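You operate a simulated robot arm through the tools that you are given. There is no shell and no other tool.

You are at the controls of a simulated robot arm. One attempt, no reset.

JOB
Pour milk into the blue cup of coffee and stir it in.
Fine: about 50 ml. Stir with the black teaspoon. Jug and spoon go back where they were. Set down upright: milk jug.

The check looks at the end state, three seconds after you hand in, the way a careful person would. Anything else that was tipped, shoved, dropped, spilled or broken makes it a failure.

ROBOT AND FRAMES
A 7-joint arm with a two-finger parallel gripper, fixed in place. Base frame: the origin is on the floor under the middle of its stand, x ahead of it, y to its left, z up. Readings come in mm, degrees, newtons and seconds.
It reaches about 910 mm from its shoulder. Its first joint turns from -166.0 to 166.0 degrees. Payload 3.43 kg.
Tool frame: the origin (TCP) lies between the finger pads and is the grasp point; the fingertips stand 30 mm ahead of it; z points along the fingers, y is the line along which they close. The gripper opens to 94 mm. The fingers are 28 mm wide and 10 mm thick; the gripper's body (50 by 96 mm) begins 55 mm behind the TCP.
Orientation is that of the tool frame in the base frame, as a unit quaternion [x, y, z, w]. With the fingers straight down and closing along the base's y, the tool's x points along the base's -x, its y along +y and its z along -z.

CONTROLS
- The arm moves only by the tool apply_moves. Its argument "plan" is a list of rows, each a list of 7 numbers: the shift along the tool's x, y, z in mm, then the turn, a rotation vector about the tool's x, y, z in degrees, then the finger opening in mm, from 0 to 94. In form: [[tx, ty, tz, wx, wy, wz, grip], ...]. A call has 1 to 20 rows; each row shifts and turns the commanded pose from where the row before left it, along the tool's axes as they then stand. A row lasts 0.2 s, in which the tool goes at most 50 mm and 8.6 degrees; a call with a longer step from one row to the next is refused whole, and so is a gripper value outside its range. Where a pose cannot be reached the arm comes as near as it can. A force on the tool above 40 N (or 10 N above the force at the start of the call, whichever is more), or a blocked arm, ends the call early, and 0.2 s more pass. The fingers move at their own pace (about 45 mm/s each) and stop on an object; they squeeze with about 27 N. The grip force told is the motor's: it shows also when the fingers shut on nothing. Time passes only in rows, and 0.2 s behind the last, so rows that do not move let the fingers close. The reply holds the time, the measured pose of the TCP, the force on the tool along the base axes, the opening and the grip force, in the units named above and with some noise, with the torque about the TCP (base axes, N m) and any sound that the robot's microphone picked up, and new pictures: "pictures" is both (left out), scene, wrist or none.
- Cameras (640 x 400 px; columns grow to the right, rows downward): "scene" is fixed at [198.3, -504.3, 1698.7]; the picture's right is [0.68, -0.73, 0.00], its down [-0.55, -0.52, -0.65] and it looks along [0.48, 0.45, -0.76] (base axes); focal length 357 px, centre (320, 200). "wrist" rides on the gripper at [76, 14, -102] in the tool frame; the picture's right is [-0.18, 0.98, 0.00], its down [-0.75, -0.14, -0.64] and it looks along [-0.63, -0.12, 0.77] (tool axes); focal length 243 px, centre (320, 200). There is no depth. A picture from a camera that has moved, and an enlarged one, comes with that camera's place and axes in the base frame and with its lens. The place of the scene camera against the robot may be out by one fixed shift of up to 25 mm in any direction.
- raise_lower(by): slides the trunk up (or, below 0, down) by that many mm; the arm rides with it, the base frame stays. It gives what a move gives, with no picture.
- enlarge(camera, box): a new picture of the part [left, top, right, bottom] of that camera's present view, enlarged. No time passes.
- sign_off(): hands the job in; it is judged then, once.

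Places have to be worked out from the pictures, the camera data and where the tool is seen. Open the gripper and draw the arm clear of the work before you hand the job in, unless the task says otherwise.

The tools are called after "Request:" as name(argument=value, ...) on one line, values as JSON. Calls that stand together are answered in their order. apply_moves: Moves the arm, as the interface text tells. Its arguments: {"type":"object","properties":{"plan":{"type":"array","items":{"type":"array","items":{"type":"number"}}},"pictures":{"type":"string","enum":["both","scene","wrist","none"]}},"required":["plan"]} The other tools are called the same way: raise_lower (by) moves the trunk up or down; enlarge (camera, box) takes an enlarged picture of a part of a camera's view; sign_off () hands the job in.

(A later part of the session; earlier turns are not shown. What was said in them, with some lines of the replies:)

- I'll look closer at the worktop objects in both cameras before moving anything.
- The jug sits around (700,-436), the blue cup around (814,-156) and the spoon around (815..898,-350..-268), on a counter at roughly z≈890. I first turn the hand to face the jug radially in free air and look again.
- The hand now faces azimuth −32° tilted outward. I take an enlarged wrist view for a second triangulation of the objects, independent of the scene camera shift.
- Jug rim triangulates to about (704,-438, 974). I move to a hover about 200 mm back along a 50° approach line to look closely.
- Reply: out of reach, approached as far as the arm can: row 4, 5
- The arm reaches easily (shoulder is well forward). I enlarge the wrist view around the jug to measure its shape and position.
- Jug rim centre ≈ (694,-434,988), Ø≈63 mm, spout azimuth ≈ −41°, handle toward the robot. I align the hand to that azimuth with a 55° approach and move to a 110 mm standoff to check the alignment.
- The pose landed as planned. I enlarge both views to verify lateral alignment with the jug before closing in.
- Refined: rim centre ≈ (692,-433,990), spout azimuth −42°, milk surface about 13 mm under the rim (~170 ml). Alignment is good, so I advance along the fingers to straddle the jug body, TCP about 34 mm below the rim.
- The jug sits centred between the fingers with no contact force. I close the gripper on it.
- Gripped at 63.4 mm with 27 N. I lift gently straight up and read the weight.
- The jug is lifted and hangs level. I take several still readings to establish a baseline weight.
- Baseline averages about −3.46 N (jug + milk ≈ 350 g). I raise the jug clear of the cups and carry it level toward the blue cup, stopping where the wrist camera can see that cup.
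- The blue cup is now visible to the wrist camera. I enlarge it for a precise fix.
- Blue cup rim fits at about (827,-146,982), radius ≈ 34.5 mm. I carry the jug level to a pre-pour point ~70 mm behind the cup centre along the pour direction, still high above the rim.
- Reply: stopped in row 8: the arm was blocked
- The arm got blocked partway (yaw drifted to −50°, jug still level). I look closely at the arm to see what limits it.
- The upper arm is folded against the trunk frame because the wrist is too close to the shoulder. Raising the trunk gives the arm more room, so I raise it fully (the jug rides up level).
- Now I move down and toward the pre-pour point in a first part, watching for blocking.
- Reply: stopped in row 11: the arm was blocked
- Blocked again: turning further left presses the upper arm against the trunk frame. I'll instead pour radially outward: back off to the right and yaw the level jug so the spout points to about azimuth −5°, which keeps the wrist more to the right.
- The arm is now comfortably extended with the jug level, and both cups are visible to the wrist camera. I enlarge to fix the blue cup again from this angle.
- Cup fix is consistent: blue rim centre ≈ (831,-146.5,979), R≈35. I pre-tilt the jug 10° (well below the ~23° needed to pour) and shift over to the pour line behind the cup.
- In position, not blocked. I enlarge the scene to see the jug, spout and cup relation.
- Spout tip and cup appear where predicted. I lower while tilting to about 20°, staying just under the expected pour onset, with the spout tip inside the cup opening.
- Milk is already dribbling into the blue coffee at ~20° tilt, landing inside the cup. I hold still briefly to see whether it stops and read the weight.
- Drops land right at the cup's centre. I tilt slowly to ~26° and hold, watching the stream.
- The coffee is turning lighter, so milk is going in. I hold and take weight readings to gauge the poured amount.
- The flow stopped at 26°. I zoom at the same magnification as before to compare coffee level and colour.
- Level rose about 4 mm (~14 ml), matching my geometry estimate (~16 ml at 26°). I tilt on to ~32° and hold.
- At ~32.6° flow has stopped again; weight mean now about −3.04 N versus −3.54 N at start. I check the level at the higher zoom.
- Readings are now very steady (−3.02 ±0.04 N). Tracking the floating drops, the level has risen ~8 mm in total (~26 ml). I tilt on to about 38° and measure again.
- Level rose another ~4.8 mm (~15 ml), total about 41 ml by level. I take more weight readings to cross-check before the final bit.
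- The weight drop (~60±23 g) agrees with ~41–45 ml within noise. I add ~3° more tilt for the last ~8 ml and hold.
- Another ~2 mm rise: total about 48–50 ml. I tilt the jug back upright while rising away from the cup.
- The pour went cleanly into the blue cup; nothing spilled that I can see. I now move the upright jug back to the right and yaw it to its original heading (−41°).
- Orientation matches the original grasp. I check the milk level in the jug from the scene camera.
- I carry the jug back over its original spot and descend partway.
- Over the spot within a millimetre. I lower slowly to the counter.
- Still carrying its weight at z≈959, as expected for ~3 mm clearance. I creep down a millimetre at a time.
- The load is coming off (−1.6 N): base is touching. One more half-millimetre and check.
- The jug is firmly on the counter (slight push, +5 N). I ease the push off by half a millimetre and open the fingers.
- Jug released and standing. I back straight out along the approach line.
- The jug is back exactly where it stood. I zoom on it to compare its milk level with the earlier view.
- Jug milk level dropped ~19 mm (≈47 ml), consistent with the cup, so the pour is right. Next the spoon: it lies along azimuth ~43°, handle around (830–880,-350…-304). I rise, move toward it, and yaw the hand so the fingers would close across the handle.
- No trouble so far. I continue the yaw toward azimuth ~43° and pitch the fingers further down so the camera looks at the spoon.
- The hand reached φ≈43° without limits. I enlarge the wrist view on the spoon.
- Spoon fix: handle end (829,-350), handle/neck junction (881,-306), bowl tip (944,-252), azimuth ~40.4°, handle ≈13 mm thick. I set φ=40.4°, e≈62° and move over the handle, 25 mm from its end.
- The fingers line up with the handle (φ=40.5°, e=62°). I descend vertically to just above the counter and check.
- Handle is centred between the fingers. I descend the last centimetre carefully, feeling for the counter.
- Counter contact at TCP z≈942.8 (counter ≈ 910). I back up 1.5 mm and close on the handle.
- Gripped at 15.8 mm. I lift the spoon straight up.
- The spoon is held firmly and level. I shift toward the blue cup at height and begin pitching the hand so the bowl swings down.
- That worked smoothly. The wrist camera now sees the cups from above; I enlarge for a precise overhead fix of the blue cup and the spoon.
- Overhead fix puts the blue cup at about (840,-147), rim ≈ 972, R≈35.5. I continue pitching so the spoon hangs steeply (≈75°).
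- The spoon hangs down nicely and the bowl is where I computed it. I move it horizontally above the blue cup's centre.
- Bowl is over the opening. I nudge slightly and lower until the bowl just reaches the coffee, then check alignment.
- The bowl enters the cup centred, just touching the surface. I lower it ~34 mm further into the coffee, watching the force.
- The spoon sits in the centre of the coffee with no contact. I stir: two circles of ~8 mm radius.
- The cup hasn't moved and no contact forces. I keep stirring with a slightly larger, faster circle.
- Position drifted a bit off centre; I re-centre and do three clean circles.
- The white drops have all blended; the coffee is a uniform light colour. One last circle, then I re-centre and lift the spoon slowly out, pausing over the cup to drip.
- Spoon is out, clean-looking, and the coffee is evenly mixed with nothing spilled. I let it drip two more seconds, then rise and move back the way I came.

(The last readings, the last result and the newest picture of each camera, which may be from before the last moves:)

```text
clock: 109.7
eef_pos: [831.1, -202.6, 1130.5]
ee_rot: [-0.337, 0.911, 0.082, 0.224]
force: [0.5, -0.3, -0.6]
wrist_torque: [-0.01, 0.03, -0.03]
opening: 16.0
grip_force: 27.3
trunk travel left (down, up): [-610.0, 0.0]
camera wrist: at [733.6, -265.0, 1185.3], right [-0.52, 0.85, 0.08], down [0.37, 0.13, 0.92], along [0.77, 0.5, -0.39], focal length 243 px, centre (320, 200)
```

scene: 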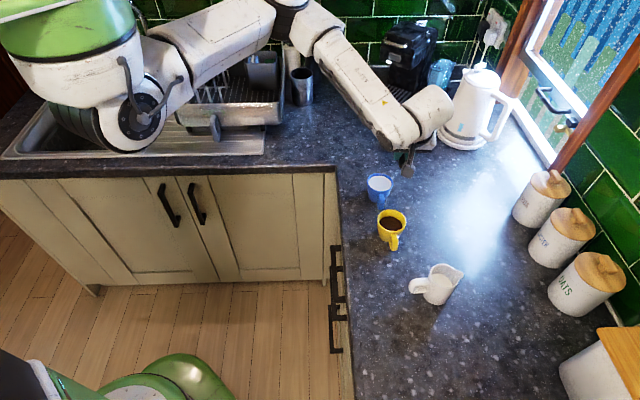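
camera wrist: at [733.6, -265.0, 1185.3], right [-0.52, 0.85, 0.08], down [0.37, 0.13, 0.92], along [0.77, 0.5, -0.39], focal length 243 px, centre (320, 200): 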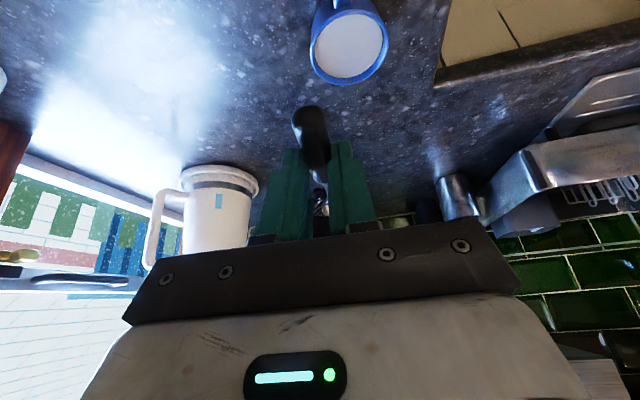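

Orientation matches the grasp pose exactly. I return over the spoon's original spot and descend most of the way.

Request:
apply_moves(plan=[[7.85, -11.1, -0.6, 0, 0, 0, 2], [15.7, -22.2, -1.2, 0, 0, 0, 2], [15.7, -22.2, -1.2, 0, 0, 0, 2], [15.7, -22.2, -1.2, 0, 0, 0, 2], [15.7, -22.2, -1.2, 0, 0, 0, 2], [7.85, -11.1, -0.6, 0, 0, 0, 2], [8.1, 0, 15.5, 0, 0, 0, 2], [8.1, 0, 15.5, 0, 0, 0, 2], [8.1, 0, 15.5, 0, 0, 0, 2], [8.1, 0, 15.5, 0, 0, 0, 2], [8.1, 0, 15.5, 0, 0, 0, 2], [8.1, 0, 15.5, 0, 0, 0, 2], [8.1, 0, 15.5, 0, 0, 0, 2], [4, 0, 7.7, 0, 0, 0, 2], [0, 0, 0, 0, 0, 0, 2]])

```text
clock: 112.9
eef_pos: [848.5, -333.1, 968.0]
ee_rot: [-0.337, 0.91, 0.083, 0.224]
force: [0.3, -0.4, -0.4]
wrist_torque: [0.0, 0.01, -0.02]
opening: 16.0
grip_force: 26.8
trunk travel left (down, up): [-610.0, 0.0]
camera wrist: at [751.4, -396.2, 1023.2], right [-0.52, 0.85, 0.08], down [0.37, 0.13, 0.92], along [0.77, 0.5, -0.39], focal length 243 px, centre (320, 200)
```

scene: 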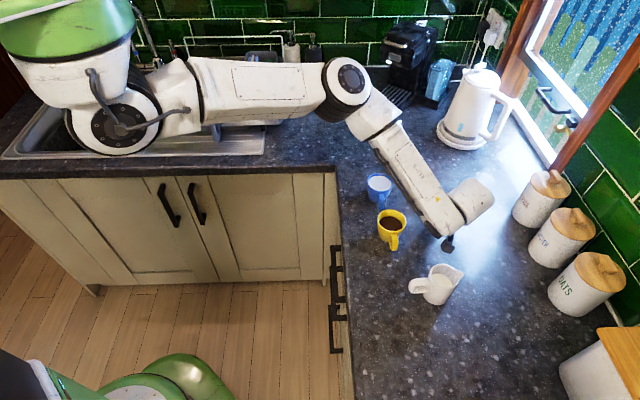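
wrist: 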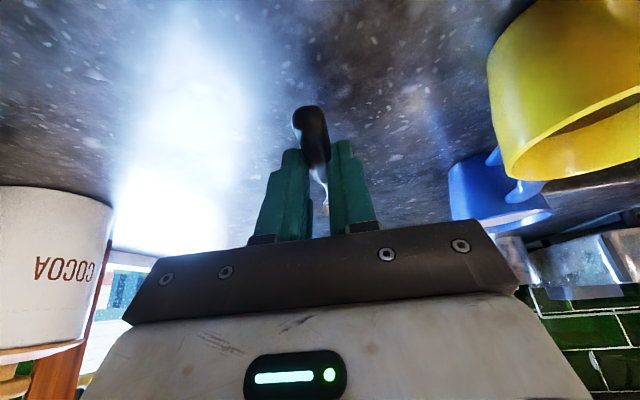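

Right over the spot at z=968. I lower the remaining ~23 mm gently.

Request:
apply_moves(plan=[[3.4, -0.2, 6.2, 0, 0, 0, 2], [3.4, -0.2, 6.2, 0, 0, 0, 2], [2.3, -0.2, 4.4, 0, 0, 0, 2], [0.9, 0, 1.8, 0, 0, 0, 2], [0.46, 0, 0.89, 0, 0, 0, 2], [0, 0, 0, 0, 0, 0, 2]], pictures="none")

Request:
apply_moves(plan=[[0.46, 0, 0.89, 0, 0, 0, 2], [0, 0, 0, 0, 0, 0, 2]], pictures="none")

```text
clock: 114.3
eef_pos: [849.1, -334.5, 944.8]
ee_rot: [-0.336, 0.911, 0.081, 0.225]
force: [-1.2, 0.9, -0.6]
wrist_torque: [0.0, 0.02, -0.01]
opening: 15.8
grip_force: 26.8
trunk travel left (down, up): [-610.0, 0.0]
```

```text
clock: 114.9
eef_pos: [849.0, -334.7, 943.5]
ee_rot: [-0.337, 0.911, 0.083, 0.225]
force: [-0.4, 0.6, -0.1]
wrist_torque: [0.02, 0.03, 0.03]
opening: 15.7
grip_force: 27.4
trunk travel left (down, up): [-610.0, 0.0]
```

At the original grasp height. One more half-millimetre to feel for contact, then open.

Request:
apply_moves(plan=[[0.23, 0, 0.44, 0, 0, 0, 2], [0, 0, 0, 0, 0, 0, 2]], pictures="none")

Request:
apply_moves(plan=[[0, 0, 0, 0, 0, 0, 18], [0, 0, 0, 0, 0, 0, 22], [0, 0, 0, 0, 0, 0, 30], [0, 0, 0, 0, 0, 0, 45], [0, 0, 0, 0, 0, 0, 50], [0, 0, 0, 0, 0, 0, 50]])

Request:
enlarge(camera="wrist", box=[220, 0, 420, 200])

```text
clock: 115.5
eef_pos: [849.0, -334.3, 944.6]
ee_rot: [-0.336, 0.911, 0.082, 0.225]
force: [-0.8, 0.5, 2.9]
wrist_torque: [-0.01, 0.11, -0.03]
opening: 15.8
grip_force: 26.9
trunk travel left (down, up): [-610.0, 0.0]
```

```text
clock: 116.9
eef_pos: [848.8, -334.1, 943.8]
ee_rot: [-0.337, 0.91, 0.083, 0.225]
force: [-1.2, 0.2, -0.2]
wrist_torque: [-0.01, 0.01, -0.02]
opening: 50.0
grip_force: 0.1
trunk travel left (down, up): [-610.0, 0.0]
camera wrist: at [751.7, -396.8, 999.8], right [-0.52, 0.85, 0.08], down [0.37, 0.13, 0.92], along [0.77, 0.5, -0.39], focal length 243 px, centre (320, 200)
```

scene: 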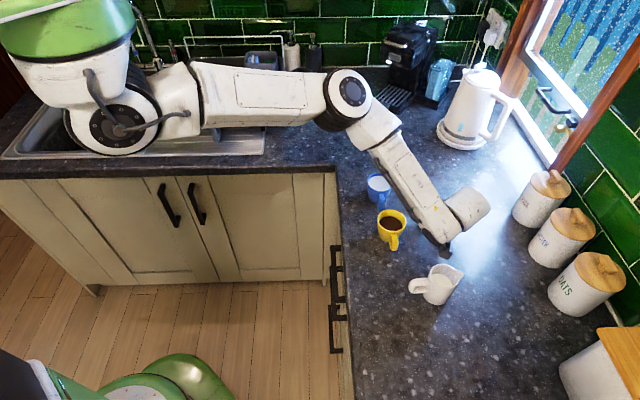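
wrist: 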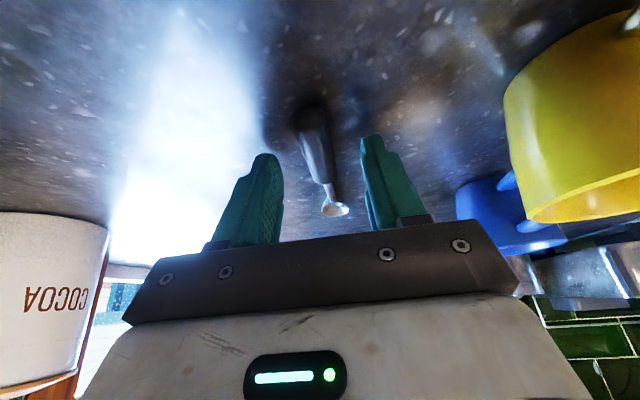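

```text
2.00 times, centred on (320, 100) of wrist
camera zoom: at [751.7, -396.8, 999.8], right [-0.52, 0.85, 0.08], down [0.37, 0.13, 0.92], along [0.77, 0.5, -0.39], focal length 485 px, centre (320, 400)
```

zoom: 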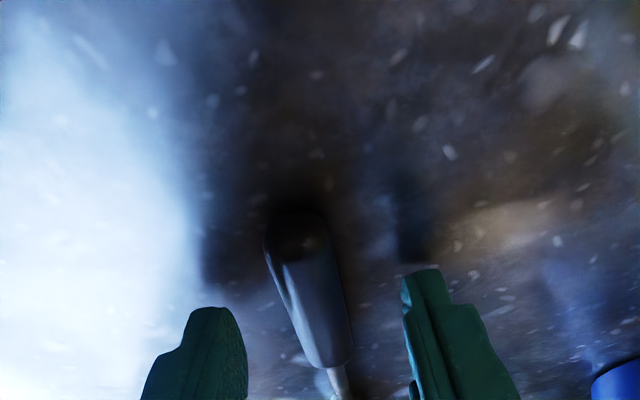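

Spoon released in place. I lift the hand straight up and compare the worktop with the start.

Request:
apply_moves(plan=[[-4.6, 0, -8.9, 0, 0, 0, 50], [-9.3, 0, -17.7, 0, 0, 0, 50], [-13.9, 0, -26.6, 0, 0, 0, 50], [-13.9, 0, -26.6, 0, 0, 0, 50], [-13.9, 0, -26.6, 0, 0, 0, 50], [-13.9, 0, -26.6, 0, 0, 0, 50], [-13.9, 0, -26.6, 0, 0, 0, 50], [0, 0, 0, 0, 0, 0, 50]])

Request:
enlarge(camera="scene", box=[340, 150, 500, 320])

Request:
enlarge(camera="wrist", box=[230, 0, 430, 130])

```text
clock: 118.7
eef_pos: [847.5, -334.6, 1123.5]
ee_rot: [-0.336, 0.911, 0.082, 0.225]
force: [0.4, 0.6, -0.1]
wrist_torque: [0.0, 0.0, -0.01]
opening: 49.8
grip_force: 0.1
trunk travel left (down, up): [-610.0, 0.0]
camera wrist: at [751.0, -397.0, 1179.7], right [-0.52, 0.85, 0.08], down [0.37, 0.13, 0.92], along [0.77, 0.5, -0.39], focal length 243 px, centre (320, 200)
```

scene: 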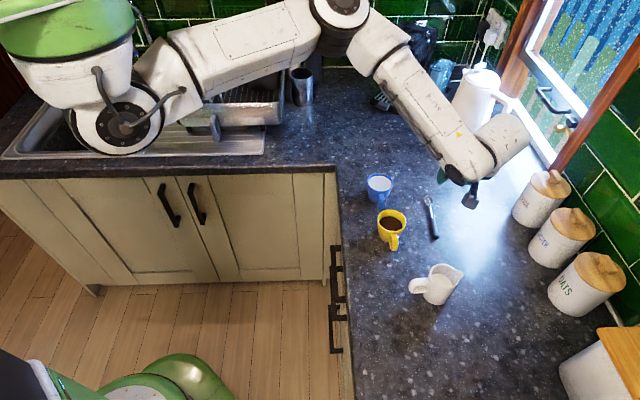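
wrist: 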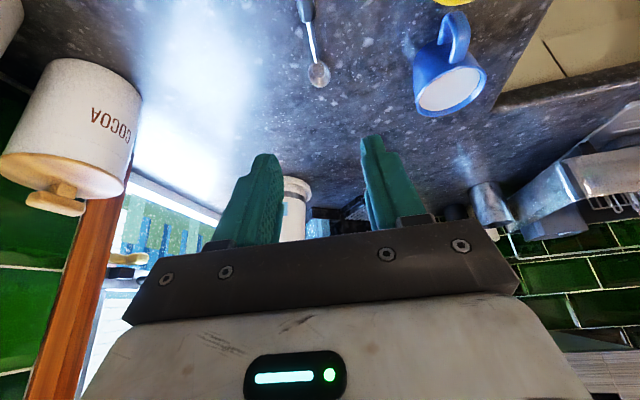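

```text
2.35 times, centred on (420, 235) of scene
camera zoom: at [198.3, -504.3, 1698.7], right [0.68, -0.73, 0.0], down [-0.55, -0.52, -0.65], along [0.48, 0.45, -0.76], focal length 840 px, centre (85, 118)
```

zoom: 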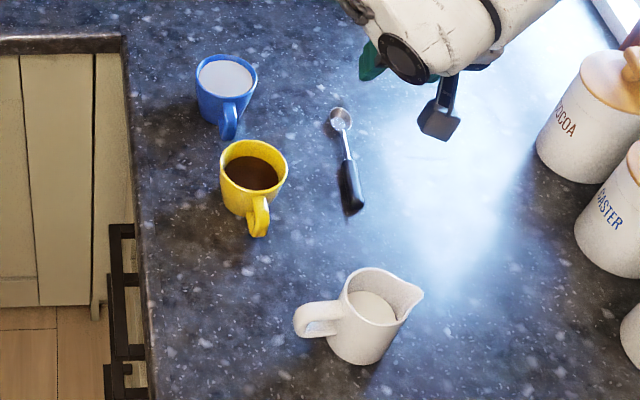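

```text
3.08 times, centred on (330, 65) of wrist
camera zoom: at [751.0, -397.0, 1179.7], right [-0.52, 0.85, 0.08], down [0.37, 0.13, 0.92], along [0.77, 0.5, -0.39], focal length 746 px, centre (289, 615)
```

zoom: 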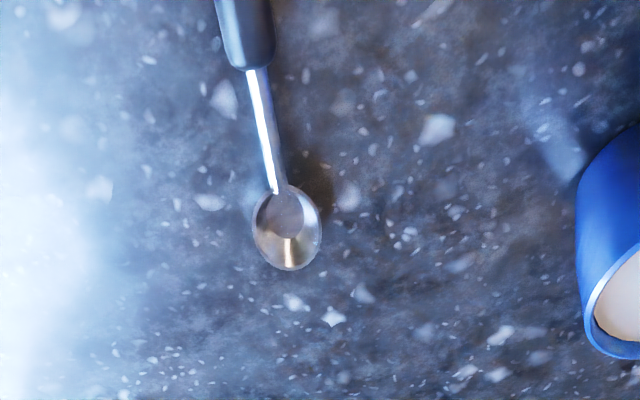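

Spoon and jug match their initial positions (within ~2–3 mm), the cups haven't moved, and the counter is clean. I open the gripper fully and draw the arm up and back, clear of the work.

Request:
apply_moves(plan=[[-13.9, 0, -26.6, 0, 0, 0, 60], [-13.9, 0, -26.6, 0, 0, 0, 75], [-13.9, 0, -26.6, 0, 0, 0, 94], [-13.9, 0, -26.6, 0, 0, 0, 94], [20.2, 19.5, -10.6, 0, 0, 0, 94], [20.2, 19.5, -10.6, 0, 0, 0, 94], [20.2, 19.5, -10.6, 0, 0, 0, 94], [20.2, 19.5, -10.6, 0, 0, 0, 94], [20.2, 19.5, -10.6, 0, 0, 0, 94], [0, 0, 0, 0, 0, 0, 94]])

Request:
enlarge(camera="scene", box=[340, 150, 500, 320])

```text
clock: 120.9
eef_pos: [698.9, -334.2, 1244.7]
ee_rot: [-0.337, 0.911, 0.083, 0.225]
force: [0.5, -0.2, -0.7]
wrist_torque: [0.0, -0.05, 0.0]
opening: 93.9
grip_force: 0.1
trunk travel left (down, up): [-610.0, 0.0]
camera wrist: at [601.1, -397.2, 1299.8], right [-0.52, 0.85, 0.08], down [0.37, 0.13, 0.92], along [0.77, 0.51, -0.39], focal length 243 px, centre (320, 200)
```

scene: 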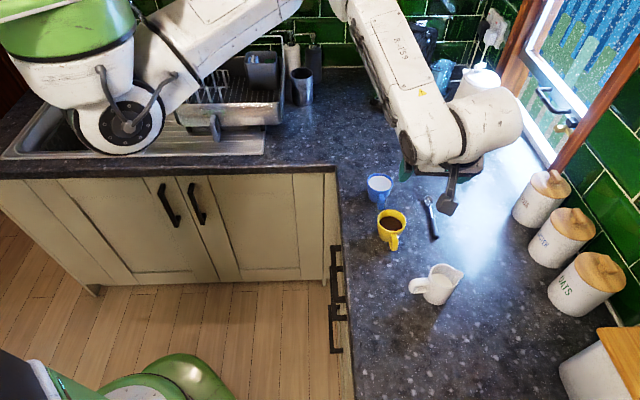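
wrist: 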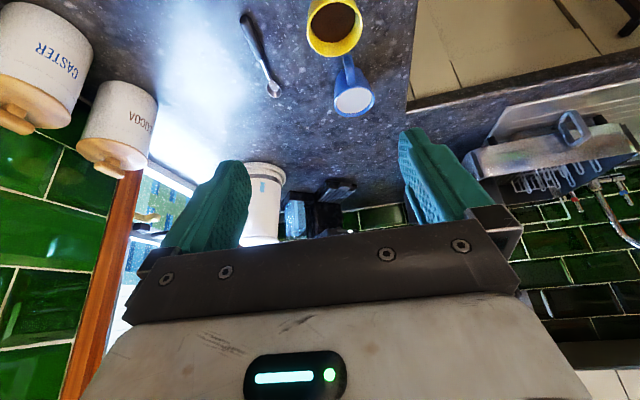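

```text
2.35 times, centred on (420, 235) of scene
camera zoom: at [198.3, -504.3, 1698.7], right [0.68, -0.73, 0.0], down [-0.55, -0.52, -0.65], along [0.48, 0.45, -0.76], focal length 840 px, centre (85, 118)
```

zoom: 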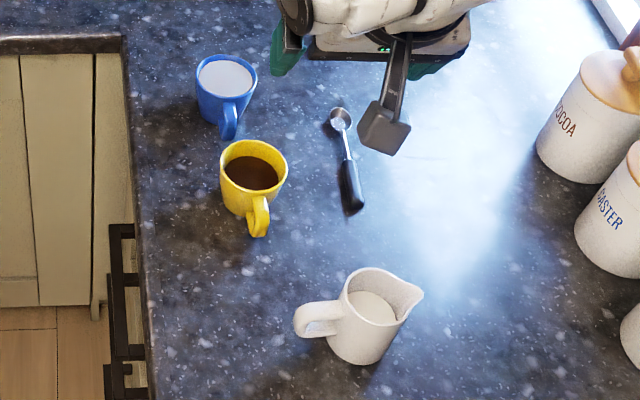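

The arm is clear with the gripper open. The jug stands upright in its place, the spoon is back, and the blue cup holds evenly mixed milky coffee. Nothing is spilled or moved, so I hand the job in.

Request:
sign_off()

```text
The job is handed in.
```

I poured about 48 ml of milk into the blue cup and stirred it in with the black teaspoon until the colour was even. I estimated the amount from the rise in the cup and the drop in the jug, which agreed within a few millilitres.

The jug is back where it was, standing upright. The spoon is back within about 2–3 mm of its starting position, turned by roughly 2°. I saw no spills, and neither cup had moved in the last pictures. The gripper is open and the arm is clear of the counter.

While I carried the jug to the cup, the arm was blocked twice, apparently by its own trunk. Nothing was hit or spilled. I raised the trunk by 110 mm, which fully uses its upward travel, and changed the pouring direction to get around it. The trunk is still at that height.
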